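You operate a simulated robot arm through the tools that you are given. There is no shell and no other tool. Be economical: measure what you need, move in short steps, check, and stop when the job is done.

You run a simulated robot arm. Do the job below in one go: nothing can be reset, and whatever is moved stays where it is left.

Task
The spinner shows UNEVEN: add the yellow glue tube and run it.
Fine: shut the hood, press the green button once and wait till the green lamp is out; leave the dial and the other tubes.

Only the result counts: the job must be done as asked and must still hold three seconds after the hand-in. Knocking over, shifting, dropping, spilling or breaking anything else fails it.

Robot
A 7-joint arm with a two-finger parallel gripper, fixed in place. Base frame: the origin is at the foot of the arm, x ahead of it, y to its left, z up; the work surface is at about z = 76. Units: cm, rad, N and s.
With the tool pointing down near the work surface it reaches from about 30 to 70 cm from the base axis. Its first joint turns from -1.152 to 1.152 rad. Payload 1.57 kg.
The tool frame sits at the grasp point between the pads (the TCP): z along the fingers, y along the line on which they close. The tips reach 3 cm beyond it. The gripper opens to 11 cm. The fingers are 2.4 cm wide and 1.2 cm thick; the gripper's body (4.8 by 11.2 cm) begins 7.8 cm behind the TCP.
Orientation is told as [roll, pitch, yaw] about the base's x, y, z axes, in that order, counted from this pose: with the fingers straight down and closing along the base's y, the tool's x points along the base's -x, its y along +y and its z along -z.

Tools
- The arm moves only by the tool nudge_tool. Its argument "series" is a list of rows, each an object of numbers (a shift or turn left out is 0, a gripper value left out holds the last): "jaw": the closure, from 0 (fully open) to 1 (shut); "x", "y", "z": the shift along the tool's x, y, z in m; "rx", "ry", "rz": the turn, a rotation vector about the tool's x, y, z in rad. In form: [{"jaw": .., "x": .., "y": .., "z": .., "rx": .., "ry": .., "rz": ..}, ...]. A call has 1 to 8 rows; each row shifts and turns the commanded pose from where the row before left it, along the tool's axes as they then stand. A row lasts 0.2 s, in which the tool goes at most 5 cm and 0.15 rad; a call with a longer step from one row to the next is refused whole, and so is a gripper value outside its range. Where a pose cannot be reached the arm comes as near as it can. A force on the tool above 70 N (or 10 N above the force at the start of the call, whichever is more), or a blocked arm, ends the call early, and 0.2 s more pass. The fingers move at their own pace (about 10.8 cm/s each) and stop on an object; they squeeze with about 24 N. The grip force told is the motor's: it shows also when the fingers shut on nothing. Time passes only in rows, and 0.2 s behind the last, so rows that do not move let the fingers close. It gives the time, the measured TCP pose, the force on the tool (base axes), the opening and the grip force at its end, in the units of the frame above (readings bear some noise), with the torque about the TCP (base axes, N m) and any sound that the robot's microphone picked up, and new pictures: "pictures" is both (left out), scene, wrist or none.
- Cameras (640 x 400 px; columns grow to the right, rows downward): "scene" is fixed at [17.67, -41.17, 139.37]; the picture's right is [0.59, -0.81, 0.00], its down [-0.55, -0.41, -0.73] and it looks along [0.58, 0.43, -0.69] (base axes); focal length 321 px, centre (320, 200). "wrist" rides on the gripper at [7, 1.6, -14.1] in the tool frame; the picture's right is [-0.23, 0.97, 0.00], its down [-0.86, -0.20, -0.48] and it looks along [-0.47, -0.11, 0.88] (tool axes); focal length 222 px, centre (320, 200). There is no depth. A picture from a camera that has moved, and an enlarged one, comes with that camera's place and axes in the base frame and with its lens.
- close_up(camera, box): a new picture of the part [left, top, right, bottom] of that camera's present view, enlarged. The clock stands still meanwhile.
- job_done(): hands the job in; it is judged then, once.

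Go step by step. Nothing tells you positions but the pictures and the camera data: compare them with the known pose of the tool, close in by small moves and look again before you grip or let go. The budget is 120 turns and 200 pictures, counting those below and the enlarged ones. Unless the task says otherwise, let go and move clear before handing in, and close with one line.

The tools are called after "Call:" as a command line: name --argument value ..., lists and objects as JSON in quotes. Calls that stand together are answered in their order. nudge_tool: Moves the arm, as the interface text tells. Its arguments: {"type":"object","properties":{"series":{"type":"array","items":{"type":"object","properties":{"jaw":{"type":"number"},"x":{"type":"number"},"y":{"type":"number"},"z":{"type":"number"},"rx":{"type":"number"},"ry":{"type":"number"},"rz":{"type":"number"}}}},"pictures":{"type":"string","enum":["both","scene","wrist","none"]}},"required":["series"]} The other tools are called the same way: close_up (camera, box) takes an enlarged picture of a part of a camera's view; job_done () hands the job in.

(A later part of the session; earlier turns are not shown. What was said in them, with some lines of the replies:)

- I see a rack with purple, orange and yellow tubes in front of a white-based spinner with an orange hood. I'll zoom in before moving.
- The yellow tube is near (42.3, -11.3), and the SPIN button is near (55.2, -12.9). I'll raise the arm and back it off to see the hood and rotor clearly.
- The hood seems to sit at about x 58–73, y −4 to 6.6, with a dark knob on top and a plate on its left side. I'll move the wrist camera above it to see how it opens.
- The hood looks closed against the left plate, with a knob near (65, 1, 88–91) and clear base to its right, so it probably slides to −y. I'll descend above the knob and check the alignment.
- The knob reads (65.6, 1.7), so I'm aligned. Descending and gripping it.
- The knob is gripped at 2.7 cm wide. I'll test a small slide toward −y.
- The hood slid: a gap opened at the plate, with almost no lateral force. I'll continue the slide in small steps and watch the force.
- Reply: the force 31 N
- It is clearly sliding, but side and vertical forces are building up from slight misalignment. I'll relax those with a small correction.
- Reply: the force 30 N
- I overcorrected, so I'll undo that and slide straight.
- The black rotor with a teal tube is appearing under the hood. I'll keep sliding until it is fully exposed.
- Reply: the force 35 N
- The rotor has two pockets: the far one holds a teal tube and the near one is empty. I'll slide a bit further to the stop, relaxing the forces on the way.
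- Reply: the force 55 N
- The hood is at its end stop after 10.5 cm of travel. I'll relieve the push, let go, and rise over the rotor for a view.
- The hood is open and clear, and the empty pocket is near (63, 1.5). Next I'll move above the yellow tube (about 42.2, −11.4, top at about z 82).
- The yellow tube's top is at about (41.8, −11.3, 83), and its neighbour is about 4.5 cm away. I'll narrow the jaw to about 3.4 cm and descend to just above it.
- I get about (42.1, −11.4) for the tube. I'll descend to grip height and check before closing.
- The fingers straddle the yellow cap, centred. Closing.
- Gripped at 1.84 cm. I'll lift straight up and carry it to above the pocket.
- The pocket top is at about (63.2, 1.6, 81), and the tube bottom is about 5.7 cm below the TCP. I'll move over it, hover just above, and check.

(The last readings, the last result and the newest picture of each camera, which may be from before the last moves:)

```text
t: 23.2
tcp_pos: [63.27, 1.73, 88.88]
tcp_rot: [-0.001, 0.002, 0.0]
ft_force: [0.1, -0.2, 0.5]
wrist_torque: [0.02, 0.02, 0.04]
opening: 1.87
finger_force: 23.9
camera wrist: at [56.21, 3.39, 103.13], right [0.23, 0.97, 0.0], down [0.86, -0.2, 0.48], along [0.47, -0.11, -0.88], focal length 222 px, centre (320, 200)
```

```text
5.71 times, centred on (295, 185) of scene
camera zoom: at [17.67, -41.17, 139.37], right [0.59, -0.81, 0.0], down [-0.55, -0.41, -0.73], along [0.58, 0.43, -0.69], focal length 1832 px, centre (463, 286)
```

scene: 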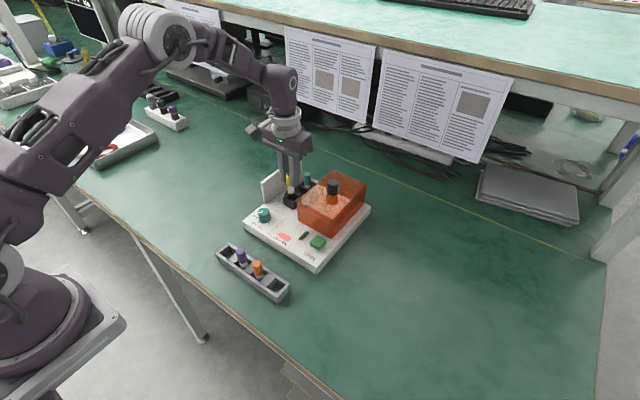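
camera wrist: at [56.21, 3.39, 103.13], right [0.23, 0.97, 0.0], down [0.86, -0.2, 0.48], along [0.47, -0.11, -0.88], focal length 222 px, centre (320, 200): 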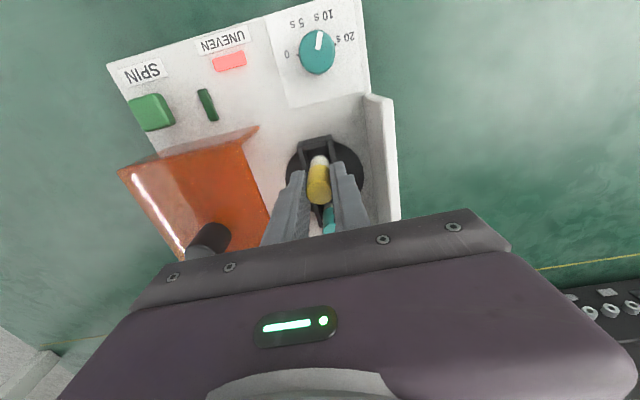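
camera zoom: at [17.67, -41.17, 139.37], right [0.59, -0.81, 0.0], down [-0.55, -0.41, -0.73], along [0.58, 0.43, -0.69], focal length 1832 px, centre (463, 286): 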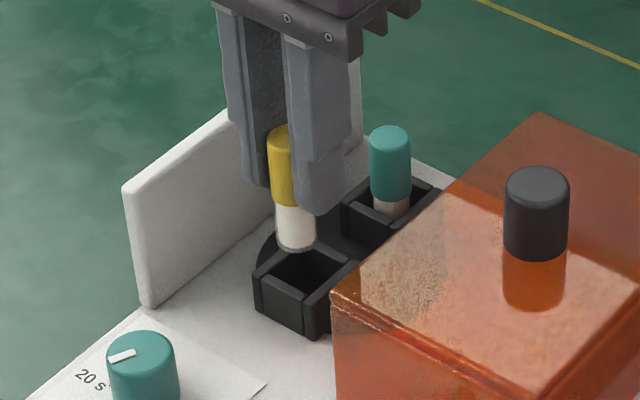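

The tube sits over the middle of the pocket with about 4 mm of margin each side. I'll lower it slowly and watch the force.

Call:
nudge_tool --series '[{"x": -0.0005, "y": -0.001, "z": 0.008}, {"z": 0.007}, {"z": 0.006}, {"z": 0.005}, {"z": 0.004}, {}]'

Call:
close_up --camera "scene" --box '[260, 150, 330, 220]'

Call:
close_up --camera "wrist" --box '[260, 100, 400, 240]'

```text
t: 24.6
tcp_pos: [63.26, 1.83, 86.04]
tcp_rot: [0.0, 0.001, 0.0]
ft_force: [0.5, 0.3, 0.7]
wrist_torque: [-0.02, 0.0, 0.02]
opening: 1.88
finger_force: 24.3
camera wrist: at [56.24, 3.41, 100.23], right [0.23, 0.97, 0.0], down [0.86, -0.2, 0.48], along [0.47, -0.11, -0.88], focal length 222 px, centre (320, 200)
```

scene: 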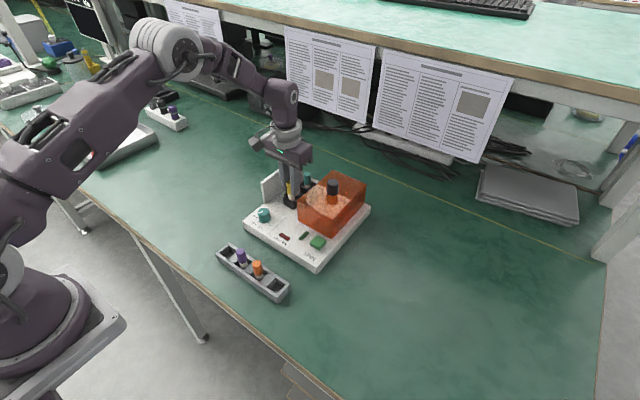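
wrist: 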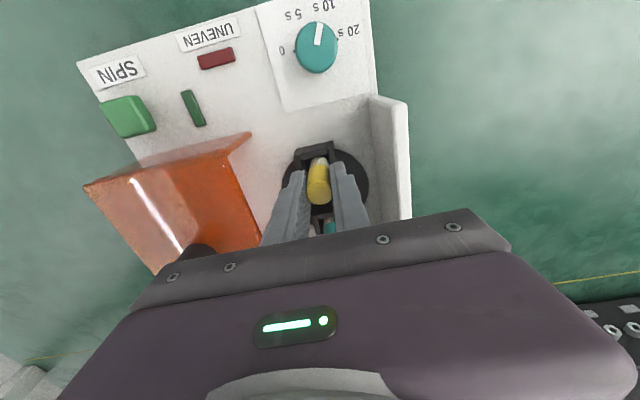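

```text
5.71 times, centred on (295, 185) of scene
camera zoom: at [17.67, -41.17, 139.37], right [0.59, -0.81, 0.0], down [-0.55, -0.41, -0.73], along [0.58, 0.43, -0.69], focal length 1832 px, centre (463, 286)
```

zoom: 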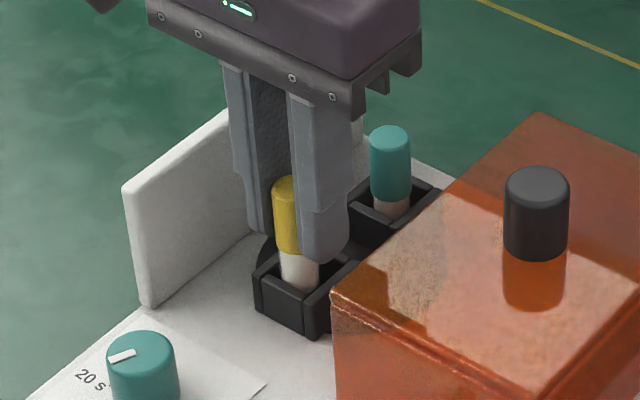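

```text
2.86 times, centred on (330, 170) of wrist
camera zoom: at [56.24, 3.41, 100.23], right [0.23, 0.97, 0.0], down [0.86, -0.2, 0.48], along [0.47, -0.11, -0.88], focal length 635 px, centre (291, 286)
```

zoom: 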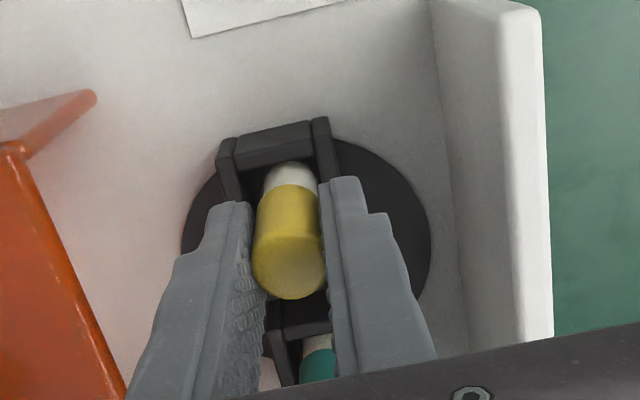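

The tube is inside the pocket and the UNEVEN lamp has gone out. I'll lower it to the floor gently.

Call:
nudge_tool --series '[{"y": -0.001, "z": 0.003}, {"z": 0.002}, {"z": 0.002}, {}]' --pictures "none"

Call:
close_up --camera "scene" --box '[260, 150, 330, 220]'

```text
t: 25.6
tcp_pos: [63.24, 1.68, 85.19]
tcp_rot: [0.0, -0.001, 0.0]
ft_force: [-0.3, 0.2, 0.3]
wrist_torque: [0.0, -0.03, -0.02]
opening: 1.89
finger_force: 23.8
```

```text
5.71 times, centred on (295, 185) of scene
camera zoom: at [17.67, -41.17, 139.37], right [0.59, -0.81, 0.0], down [-0.55, -0.41, -0.73], along [0.58, 0.43, -0.69], focal length 1832 px, centre (463, 286)
```

zoom: 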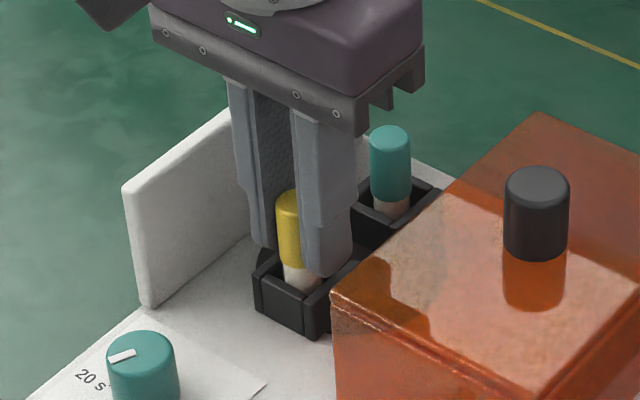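

Call:
nudge_tool --series '[{"z": 0.0015}, {"z": 0.0015}, {"z": 0.0015}, {}]' --pictures "none"

Call:
close_up --camera "scene" --box '[260, 150, 330, 220]'

```text
t: 26.6
tcp_pos: [63.32, 1.6, 84.89]
tcp_rot: [0.0, 0.001, -0.001]
ft_force: [-0.4, 0.6, -0.3]
wrist_torque: [-0.01, 0.0, 0.0]
opening: 1.87
finger_force: 24.2
```

```text
5.71 times, centred on (295, 185) of scene
camera zoom: at [17.67, -41.17, 139.37], right [0.59, -0.81, 0.0], down [-0.55, -0.41, -0.73], along [0.58, 0.43, -0.69], focal length 1832 px, centre (463, 286)
```

zoom: 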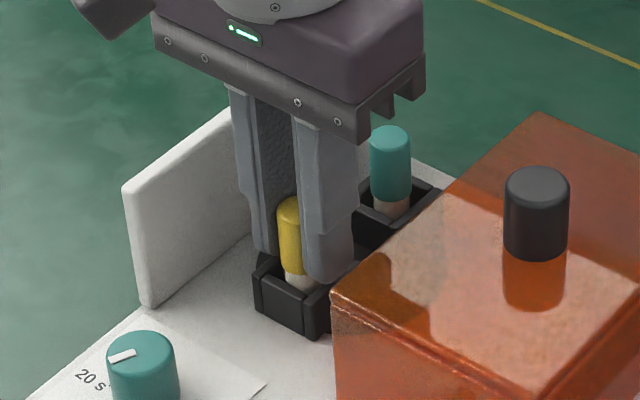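

Call:
nudge_tool --series '[{"z": 0.0015}, {"z": 0.0015}, {"z": 0.0015}, {}]' --pictures "none"

Call:
close_up --camera "scene" --box '[260, 150, 330, 220]'

```text
t: 27.6
tcp_pos: [63.26, 1.5, 84.61]
tcp_rot: [0.001, -0.006, 0.001]
ft_force: [-4.3, 0.1, 40.8]
wrist_torque: [0.0, 0.35, -0.03]
opening: 1.83
finger_force: 23.9
```

```text
5.71 times, centred on (295, 185) of scene
camera zoom: at [17.58, -41.17, 139.38], right [0.59, -0.81, 0.0], down [-0.55, -0.41, -0.73], along [0.58, 0.43, -0.69], focal length 1832 px, centre (463, 286)
```

zoom: 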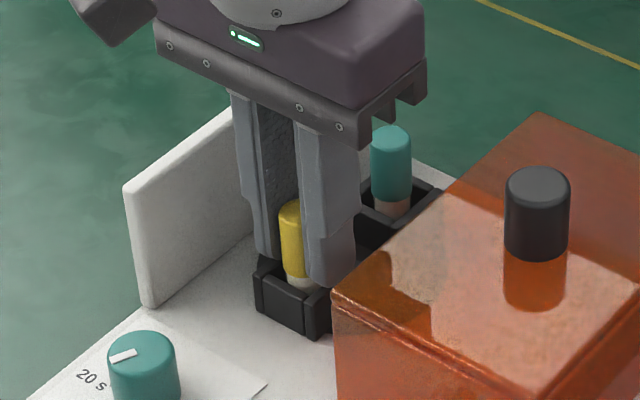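

It has touched the pocket floor. I'll ease off the pressure, open slightly and rise.

Call:
nudge_tool --series '[{"z": -0.0025}, {}, {"jaw": 0.7}, {}, {"z": -0.01}, {"z": -0.03}, {"z": -0.04}, {"z": -0.04}]'

Call:
close_up --camera "scene" --box '[250, 150, 350, 250]'

Call:
close_up --camera "wrist" --box '[210, 50, 410, 230]'

```text
t: 29.4
tcp_pos: [63.19, 1.76, 96.73]
tcp_rot: [0.001, 0.001, 0.0]
ft_force: [0.0, 0.3, 0.4]
wrist_torque: [-0.02, -0.02, 0.03]
opening: 3.3
finger_force: 0.0
camera wrist: at [56.23, 3.31, 110.88], right [0.23, 0.97, 0.0], down [0.86, -0.2, 0.48], along [0.47, -0.11, -0.88], focal length 222 px, centre (320, 200)
```

scene: 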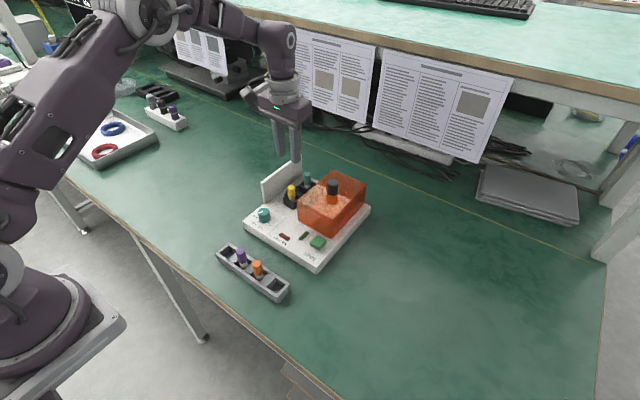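
wrist: 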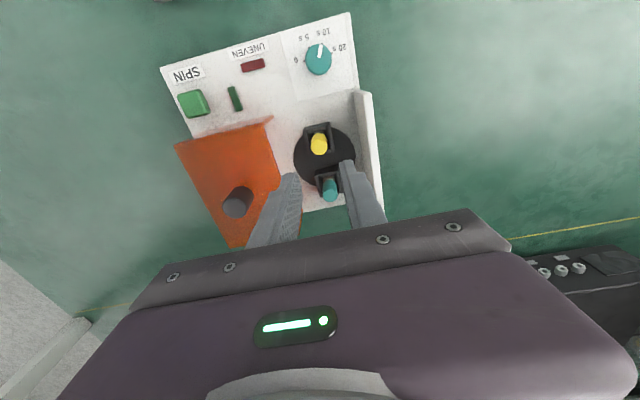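

```text
4.00 times, centred on (300, 200) of scene
camera zoom: at [17.67, -41.17, 139.37], right [0.59, -0.81, 0.0], down [-0.55, -0.41, -0.73], along [0.58, 0.43, -0.69], focal length 1282 px, centre (400, 200)
```

zoom: 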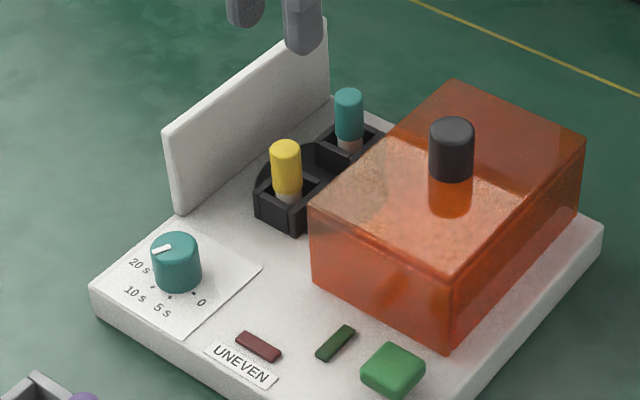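

```text
2.22 times, centred on (310, 140) of wrist
camera zoom: at [56.23, 3.31, 110.88], right [0.23, 0.97, 0.0], down [0.86, -0.2, 0.48], along [0.47, -0.11, -0.88], focal length 494 px, centre (342, 333)
```

zoom: 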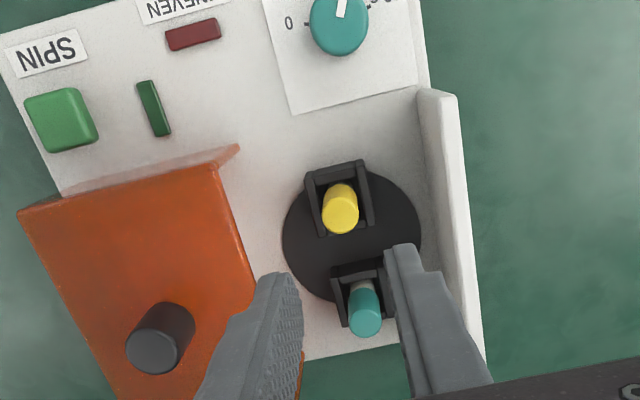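

The tube stands upright and UNEVEN is off. Now I'll go back to the hood knob at about (65.3, −9.0).

Call:
nudge_tool --series '[{"z": -0.03, "jaw": 0.45}, {"x": -0.012, "y": -0.035}, {"x": -0.01, "y": -0.035}, {"y": -0.037}, {"z": 0.02}, {"z": 0.02}, {}]'

Call:
close_up --camera "scene" --box '[270, 110, 390, 230]'

```text
t: 31.0
tcp_pos: [65.54, -9.16, 95.57]
tcp_rot: [0.0, 0.0, 0.0]
ft_force: [0.7, 1.1, -0.4]
wrist_torque: [-0.02, -0.01, 0.01]
opening: 6.04
finger_force: 0.0
camera wrist: at [58.57, -7.43, 109.83], right [0.23, 0.97, 0.0], down [0.86, -0.2, 0.48], along [0.47, -0.11, -0.88], focal length 222 px, centre (320, 200)
```

scene: 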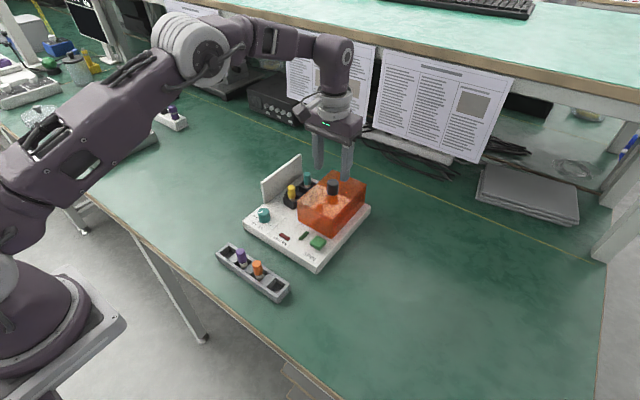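
wrist: 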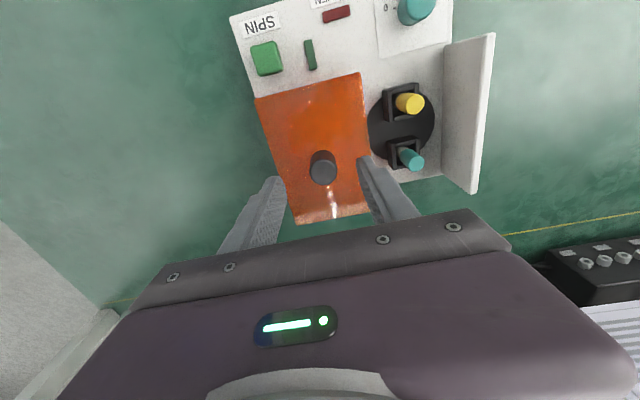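

```text
3.33 times, centred on (330, 170) of scene
camera zoom: at [17.67, -41.17, 139.37], right [0.59, -0.81, 0.0], down [-0.55, -0.41, -0.73], along [0.58, 0.43, -0.69], focal length 1069 px, centre (287, 300)
```

zoom: 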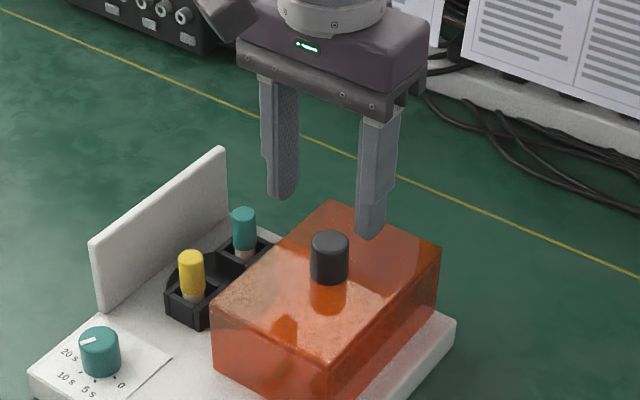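

The knob is centred between the fingers. Descending, gripping, and starting to slide back to +y.

Call:
nudge_tool --series '[{"x": 0.001, "z": 0.02}, {"z": 0.02}, {"z": 0.002}, {"jaw": 0.85}, {}, {}]' --pictures "none"

Call:
nudge_tool --series '[{"y": 0.004}, {"y": 0.005}, {"y": 0.006}, {}]' --pictures "none"

Call:
close_up --camera "scene" --box '[240, 130, 370, 230]'

```text
t: 32.4
tcp_pos: [65.56, -9.08, 91.63]
tcp_rot: [0.0, -0.002, 0.002]
ft_force: [-0.4, 13.6, 0.9]
wrist_torque: [0.2, 0.01, 0.19]
opening: 2.73
finger_force: 38.0
```

```text
t: 33.4
tcp_pos: [65.5, -7.66, 91.5]
tcp_rot: [-0.001, -0.004, 0.002]
ft_force: [4.4, -1.2, 10.6]
wrist_torque: [-0.01, -0.24, -0.03]
opening: 2.73
finger_force: 38.1
```

```text
4.00 times, centred on (305, 180) of scene
camera zoom: at [17.66, -41.17, 139.37], right [0.59, -0.81, 0.0], down [-0.55, -0.41, -0.73], along [0.58, 0.43, -0.69], focal length 1282 px, centre (380, 280)
```

zoom: 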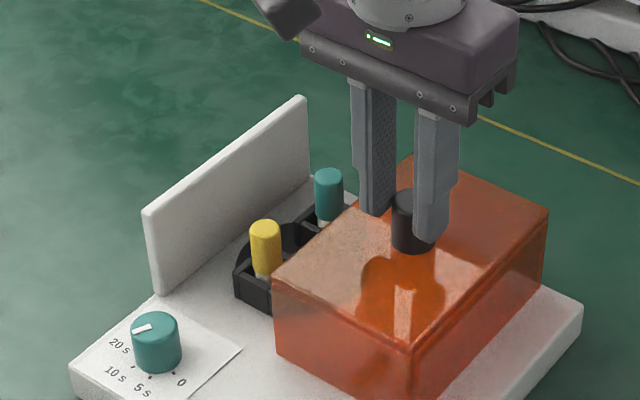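

The hood slides back smoothly. Continuing.

Call:
nudge_tool --series '[{"y": 0.007}, {"y": 0.007}, {"y": 0.007}, {"y": 0.006}, {}]' --pictures "none"

```text
t: 34.6
tcp_pos: [65.37, -4.94, 91.65]
tcp_rot: [0.0, -0.002, 0.0]
ft_force: [25.0, -0.4, 5.2]
wrist_torque: [-0.23, -0.59, -0.06]
opening: 2.72
finger_force: 37.7
```

Call:
nudge_tool --series '[{"y": 0.005, "x": -0.0015}, {"y": 0.006}, {"y": 0.006}, {"y": 0.006}, {}]' --pictures "none"

Call:
close_up --camera "scene" --box '[240, 130, 370, 230]'

```text
t: 35.8
tcp_pos: [65.3, -2.62, 91.47]
tcp_rot: [0.001, 0.002, 0.002]
ft_force: [-0.3, 0.3, 14.8]
wrist_torque: [0.13, -0.06, -0.04]
opening: 2.72
finger_force: 38.4
```

```text
4.00 times, centred on (305, 180) of scene
camera zoom: at [17.64, -41.17, 139.37], right [0.59, -0.81, 0.0], down [-0.55, -0.41, -0.73], along [0.58, 0.43, -0.69], focal length 1282 px, centre (380, 280)
```

zoom: 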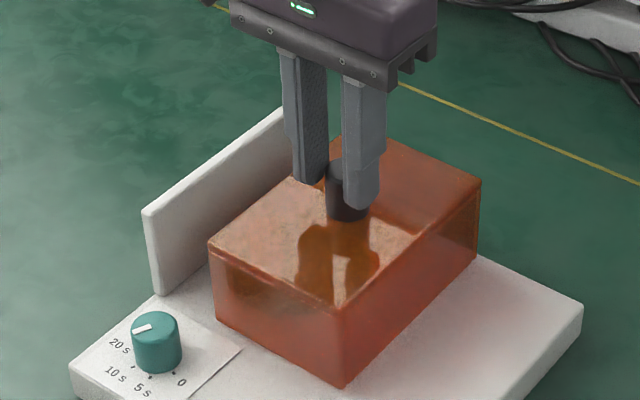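

Call:
nudge_tool --series '[{"y": 0.007, "z": -0.0005}, {"y": 0.007, "z": -0.0005}, {"y": 0.007}, {"y": 0.007}, {}]' --pictures "none"

Call:
nudge_tool --series '[{"y": 0.005}, {"y": 0.004}, {"y": 0.003}, {"y": 0.002}, {}]' --pictures "scene"

Call:
close_up --camera "scene" --box '[240, 130, 370, 230]'

```text
t: 37.0
tcp_pos: [65.34, 0.15, 91.6]
tcp_rot: [-0.001, 0.001, 0.0]
ft_force: [-9.4, -0.8, 4.2]
wrist_torque: [-0.23, 0.25, -0.04]
opening: 2.73
finger_force: 37.5
```

```text
t: 38.2
tcp_pos: [65.47, 1.53, 91.58]
tcp_rot: [-0.003, 0.001, 0.0]
ft_force: [-9.6, -4.4, -7.9]
wrist_torque: [0.03, 0.08, -0.1]
opening: 2.72
finger_force: 38.2
```

scene: 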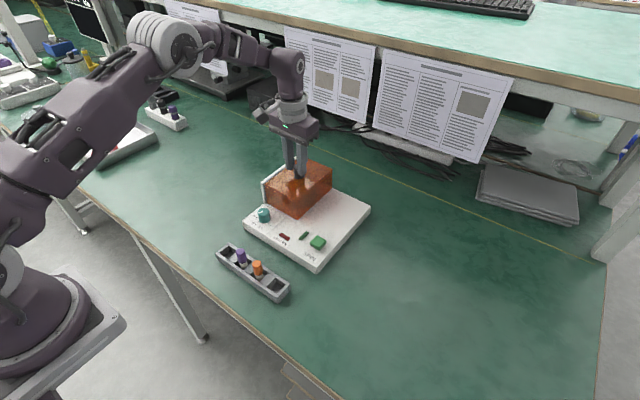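

```text
4.00 times, centred on (305, 180) of scene
camera zoom: at [17.66, -41.19, 139.36], right [0.59, -0.81, 0.0], down [-0.55, -0.41, -0.73], along [0.58, 0.43, -0.69], focal length 1282 px, centre (380, 280)
```

zoom: 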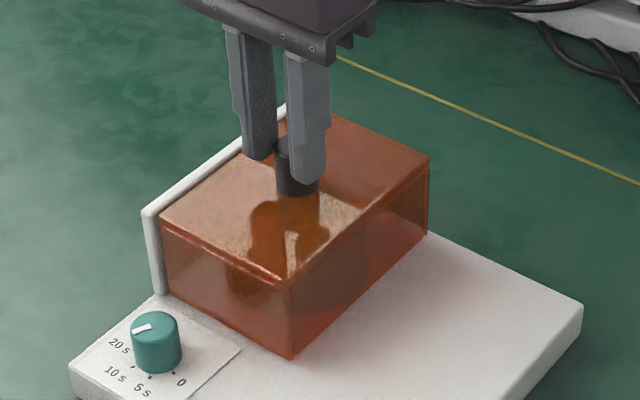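

It is just meeting the plate. I'll push a little more to make sure it is fully shut.

Call:
nudge_tool --series '[{"y": 0.002, "x": 0.001}, {"y": 0.002}, {}]' --pictures "none"

```text
t: 39.0
tcp_pos: [65.4, 1.59, 91.54]
tcp_rot: [-0.005, -0.001, -0.001]
ft_force: [2.6, -32.3, -22.7]
wrist_torque: [-0.57, -0.43, -0.35]
opening: 2.71
finger_force: 37.6
```

The hood is firmly against the stop. I'll relax, let go, rise and move above the SPIN button with the jaw closed.

Call:
nudge_tool --series '[{"y": -0.003, "z": 0.001}, {}, {"jaw": 0.45}, {}, {"z": -0.03}, {"z": -0.04}, {"x": 0.03, "y": -0.03}, {"x": 0.04, "y": -0.03, "jaw": 1.0}]' --pictures "none"

Call:
nudge_tool --series '[{"x": 0.03, "y": -0.03}, {"y": -0.04}, {"y": -0.015}, {}]'

Call:
close_up --camera "wrist" --box '[240, 60, 440, 240]'

Call:
close_up --camera "scene" --box '[240, 150, 370, 280]'

```text
t: 40.8
tcp_pos: [58.31, -4.24, 98.4]
tcp_rot: [0.001, 0.001, 0.001]
ft_force: [0.5, -0.4, 0.1]
wrist_torque: [0.04, 0.01, 0.0]
opening: 0.02
finger_force: 13.2
```

```text
t: 41.8
tcp_pos: [55.23, -12.82, 98.59]
tcp_rot: [-0.001, 0.0, 0.0]
ft_force: [-0.2, 0.7, 0.3]
wrist_torque: [0.03, 0.0, 0.0]
opening: 0.0
finger_force: 21.2
camera wrist: at [48.28, -11.13, 112.69], right [0.23, 0.97, 0.0], down [0.86, -0.2, 0.48], along [0.47, -0.11, -0.88], focal length 222 px, centre (320, 200)
```

scene: 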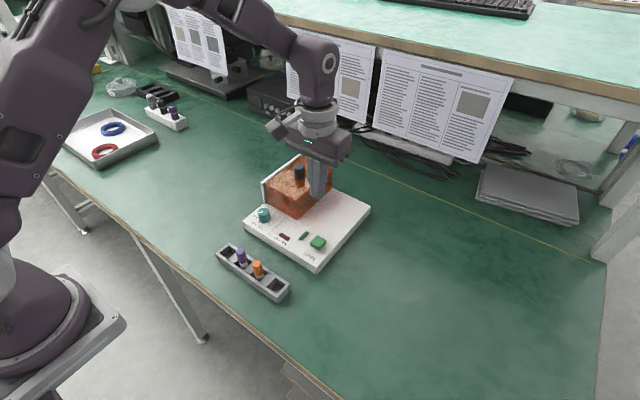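
wrist: 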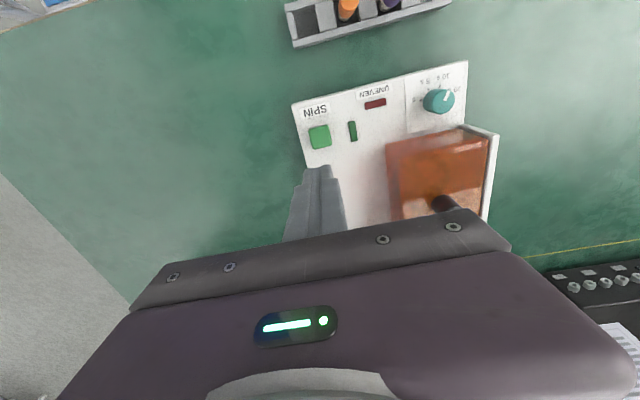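

```text
2.22 times, centred on (340, 150) of wrist
camera zoom: at [48.28, -11.13, 112.69], right [0.23, 0.97, 0.0], down [0.86, -0.2, 0.48], along [0.47, -0.11, -0.88], focal length 494 px, centre (276, 311)
```

zoom: 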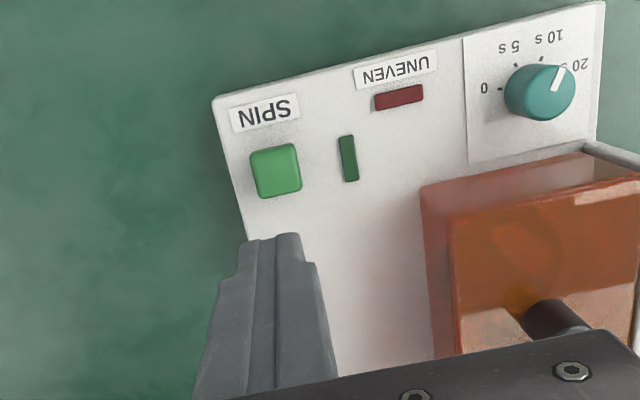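

```text
3.08 times, centred on (305, 215) of scene
camera zoom: at [17.67, -41.17, 139.37], right [0.59, -0.81, 0.0], down [-0.55, -0.41, -0.73], along [0.58, 0.43, -0.69], focal length 986 px, centre (366, 154)
```

zoom: 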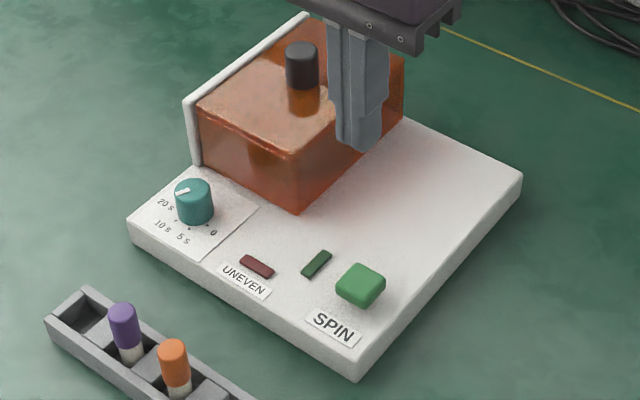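

The button is at about (55.4, −12.8) with its top near z 80.5. I'll descend to just above it and check.

Call:
nudge_tool --series '[{"x": -0.002, "z": 0.04}, {"z": 0.04}, {"z": 0.04}, {"z": 0.011}, {}]'

Call:
close_up --camera "scene" --box '[270, 180, 370, 280]'

Call:
close_up --camera "wrist" --box '[240, 100, 400, 240]'

```text
t: 43.0
tcp_pos: [55.63, -12.84, 85.31]
tcp_rot: [0.0, -0.001, -0.001]
ft_force: [0.2, 0.5, -0.6]
wrist_torque: [-0.03, 0.01, 0.02]
opening: 0.0
finger_force: 21.1
camera wrist: at [48.62, -11.12, 99.45], right [0.23, 0.97, 0.0], down [0.86, -0.2, 0.48], along [0.47, -0.11, -0.88], focal length 222 px, centre (320, 200)
```

scene: 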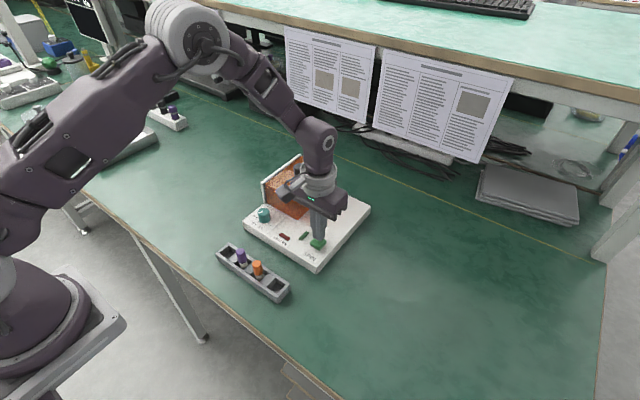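
wrist: 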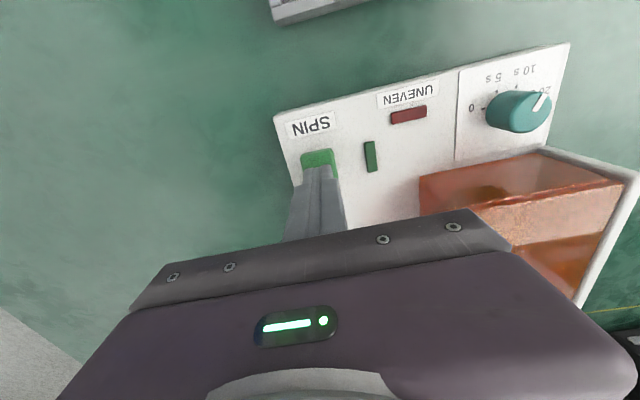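

```text
4.00 times, centred on (320, 230) of scene
camera zoom: at [17.67, -41.17, 139.37], right [0.59, -0.81, 0.0], down [-0.55, -0.41, -0.73], along [0.58, 0.43, -0.69], focal length 1282 px, centre (320, 80)
```

zoom: 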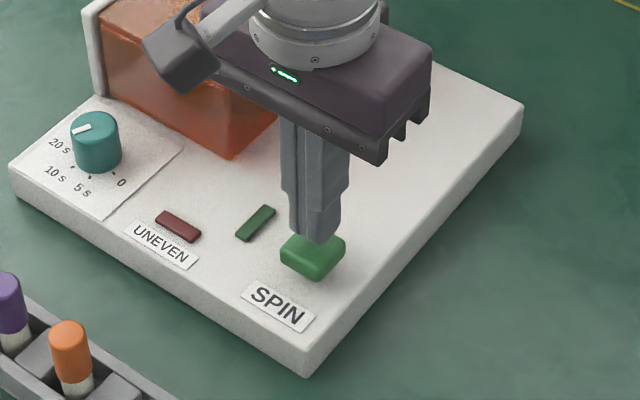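

```text
2.86 times, centred on (320, 170) of wrist
camera zoom: at [48.62, -11.12, 99.45], right [0.23, 0.97, 0.0], down [0.86, -0.2, 0.48], along [0.47, -0.11, -0.88], focal length 635 px, centre (320, 286)
```

zoom: 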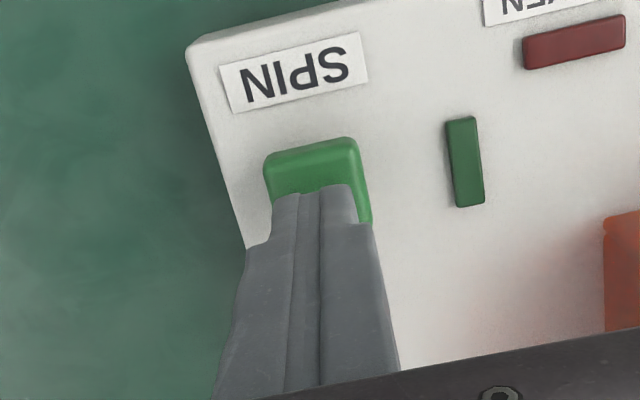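

The fingertips are over the button. I'll press down slowly.

Call:
nudge_tool --series '[{"x": 0.002, "z": 0.005}, {"z": 0.004}, {"z": 0.003}, {"z": 0.002}, {}]' --pictures "scene"

```text
t: 44.2
tcp_pos: [55.35, -12.86, 83.78]
tcp_rot: [0.0, 0.001, -0.001]
ft_force: [-0.1, 1.4, 3.4]
wrist_torque: [0.06, 0.03, -0.05]
opening: 0.0
finger_force: 21.2
```

scene: 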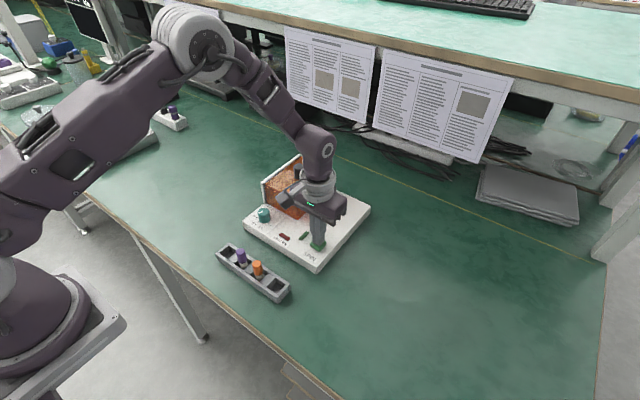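

Contact has begun at about 3 N. Pressing a bit deeper.

Call:
nudge_tool --series '[{"z": 0.0015}, {"z": 0.0015}, {}]' --pictures "none"

Call:
close_up --camera "scene" --box '[270, 180, 370, 280]'

```text
t: 45.0
tcp_pos: [55.37, -12.85, 83.65]
tcp_rot: [0.002, -0.003, 0.001]
ft_force: [0.8, 1.2, 3.1]
wrist_torque: [0.05, 0.01, 0.0]
opening: 0.01
finger_force: 20.7
heard: click
```

```text
4.00 times, centred on (320, 230) of scene
camera zoom: at [17.67, -41.17, 139.37], right [0.59, -0.81, 0.0], down [-0.55, -0.41, -0.73], along [0.58, 0.43, -0.69], focal length 1282 px, centre (320, 80)
```

zoom: 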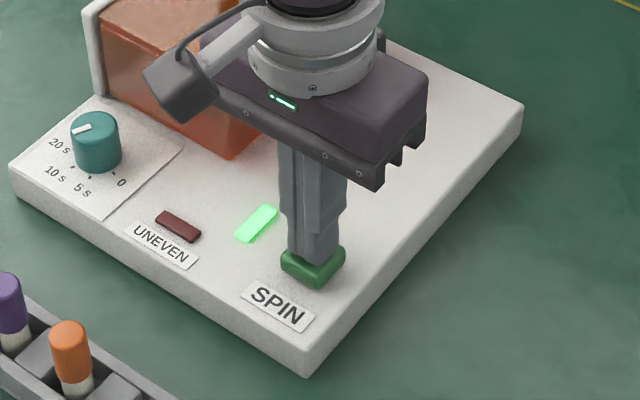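

A click was heard and the green lamp is lit. I'll lift off straight up and wait for the run, with the dial set at about 10–20 s.

Call:
nudge_tool --series '[{"z": -0.02}, {"z": -0.04}, {"z": -0.04}, {"z": -0.04}, {"x": 0.03}, {"x": 0.03}, {"x": 0.03}, {}]' --pictures "none"

Call:
nudge_tool --series '[{}, {}, {}, {}, {}, {}, {}, {}]' --pictures "none"

Call:
nudge_tool --series '[{}, {}, {}, {}, {}, {}, {}, {}]' --pictures "none"

Call:
nudge_tool --series '[{}, {}, {}, {}, {}, {}, {}, {}]' --pictures "scene"

```text
t: 46.8
tcp_pos: [46.6, -12.99, 97.56]
tcp_rot: [0.0, 0.0, 0.001]
ft_force: [0.4, 0.2, -0.2]
wrist_torque: [-0.02, 0.0, 0.0]
opening: 0.0
finger_force: 21.1
```

```text
t: 48.6
tcp_pos: [46.63, -13.24, 97.68]
tcp_rot: [0.0, 0.0, -0.001]
ft_force: [0.4, -0.1, -1.4]
wrist_torque: [-0.01, -0.02, 0.01]
opening: 0.0
finger_force: 20.7
```

```text
t: 50.4
tcp_pos: [46.7, -13.12, 97.6]
tcp_rot: [0.0, 0.0, 0.0]
ft_force: [-0.5, -0.3, 0.8]
wrist_torque: [-0.01, -0.01, -0.01]
opening: 0.03
finger_force: 21.3
```

```text
t: 52.2
tcp_pos: [46.67, -13.03, 97.6]
tcp_rot: [-0.002, -0.001, 0.002]
ft_force: [-0.2, 0.1, -0.4]
wrist_torque: [0.02, 0.02, 0.02]
opening: 0.01
finger_force: 21.2
```

scene: 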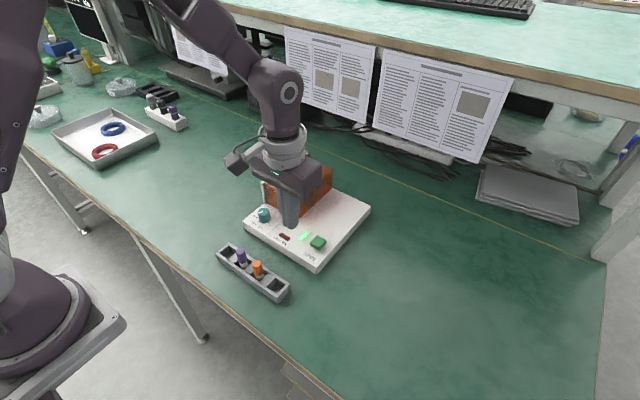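

The green lamp is still on, so I'll keep waiting.

Call:
nudge_tool --series '[{}, {}, {}, {}, {}, {}, {}, {}]' --pictures "none"

Call:
nudge_tool --series '[{}, {}, {}, {}, {}, {}, {}, {}]' --pictures "none"

Call:
nudge_tool --series '[{}, {}, {}, {}, {}, {}, {}, {}]' --pictures "scene"

Call:
nudge_tool --series '[{}, {}, {}, {}, {}, {}, {}, {}]' --pictures "none"

Call:
nudge_tool --series '[{}, {}, {}, {}, {}, {}, {}, {}]' --pictures "scene"

```text
t: 54.0
tcp_pos: [46.57, -13.11, 97.51]
tcp_rot: [-0.001, 0.001, 0.001]
ft_force: [-0.2, 0.6, -0.4]
wrist_torque: [-0.01, -0.04, 0.04]
opening: 0.01
finger_force: 21.0
```

```text
t: 55.8
tcp_pos: [46.65, -13.12, 97.59]
tcp_rot: [0.0, 0.0, 0.0]
ft_force: [0.3, 0.4, -0.3]
wrist_torque: [0.03, 0.0, 0.01]
opening: 0.0
finger_force: 21.5
```

```text
t: 57.6
tcp_pos: [46.62, -13.04, 97.57]
tcp_rot: [-0.003, 0.0, 0.001]
ft_force: [-0.4, 1.2, -0.5]
wrist_torque: [-0.03, 0.02, 0.0]
opening: 0.0
finger_force: 21.6
```

scene: 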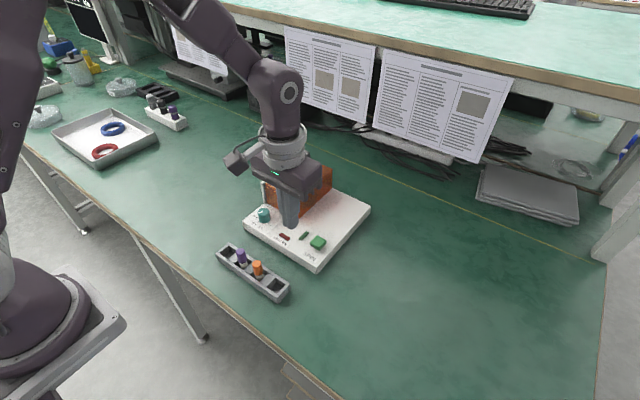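

```text
t: 59.4
tcp_pos: [46.53, -13.03, 97.68]
tcp_rot: [-0.001, -0.001, 0.001]
ft_force: [-0.7, 0.0, -0.4]
wrist_torque: [0.01, 0.0, 0.03]
opening: 0.0
finger_force: 21.2
```

```text
t: 61.2
tcp_pos: [46.66, -12.98, 97.66]
tcp_rot: [0.0, 0.001, 0.0]
ft_force: [0.0, -0.1, 0.4]
wrist_torque: [0.02, 0.02, 0.0]
opening: 0.0
finger_force: 21.5
```

scene: 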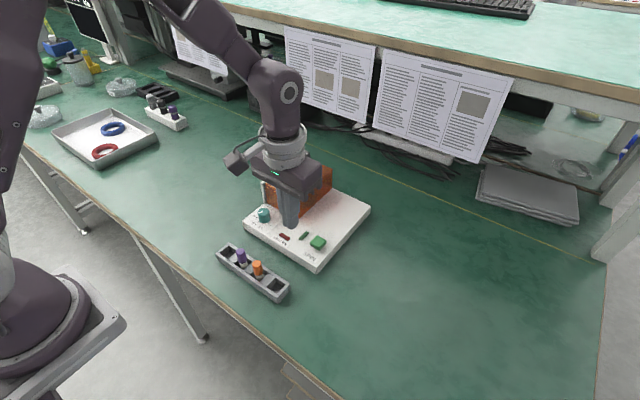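

The green lamp seems to be out. I'll confirm with a close-up.

Call:
close_up --camera "scene" --box '[240, 150, 370, 280]'

```text
3.08 times, centred on (305, 215) of scene
camera zoom: at [17.67, -41.17, 139.37], right [0.59, -0.81, 0.0], down [-0.55, -0.41, -0.73], along [0.58, 0.43, -0.69], focal length 986 px, centre (366, 154)
```

zoom: 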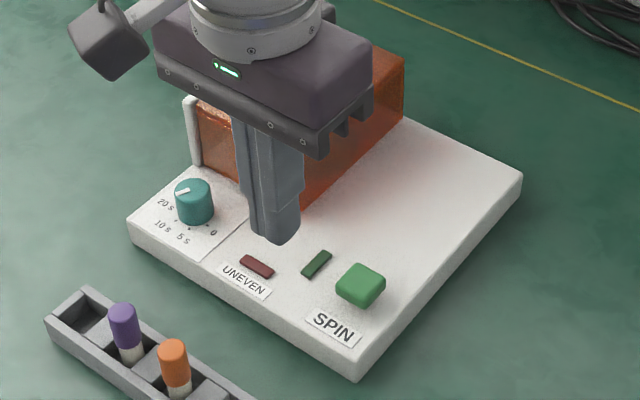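

The green lamp is out, UNEVEN is off, the hood is shut, and the arm is clear. Handing in.

Call:
job_done

```text
The job is handed in.
```

The yellow tube is in the spinner, the hood is shut, and the run finished after one press of the green button. The green and UNEVEN lamps are both out, and I left the dial and other tubes alone.
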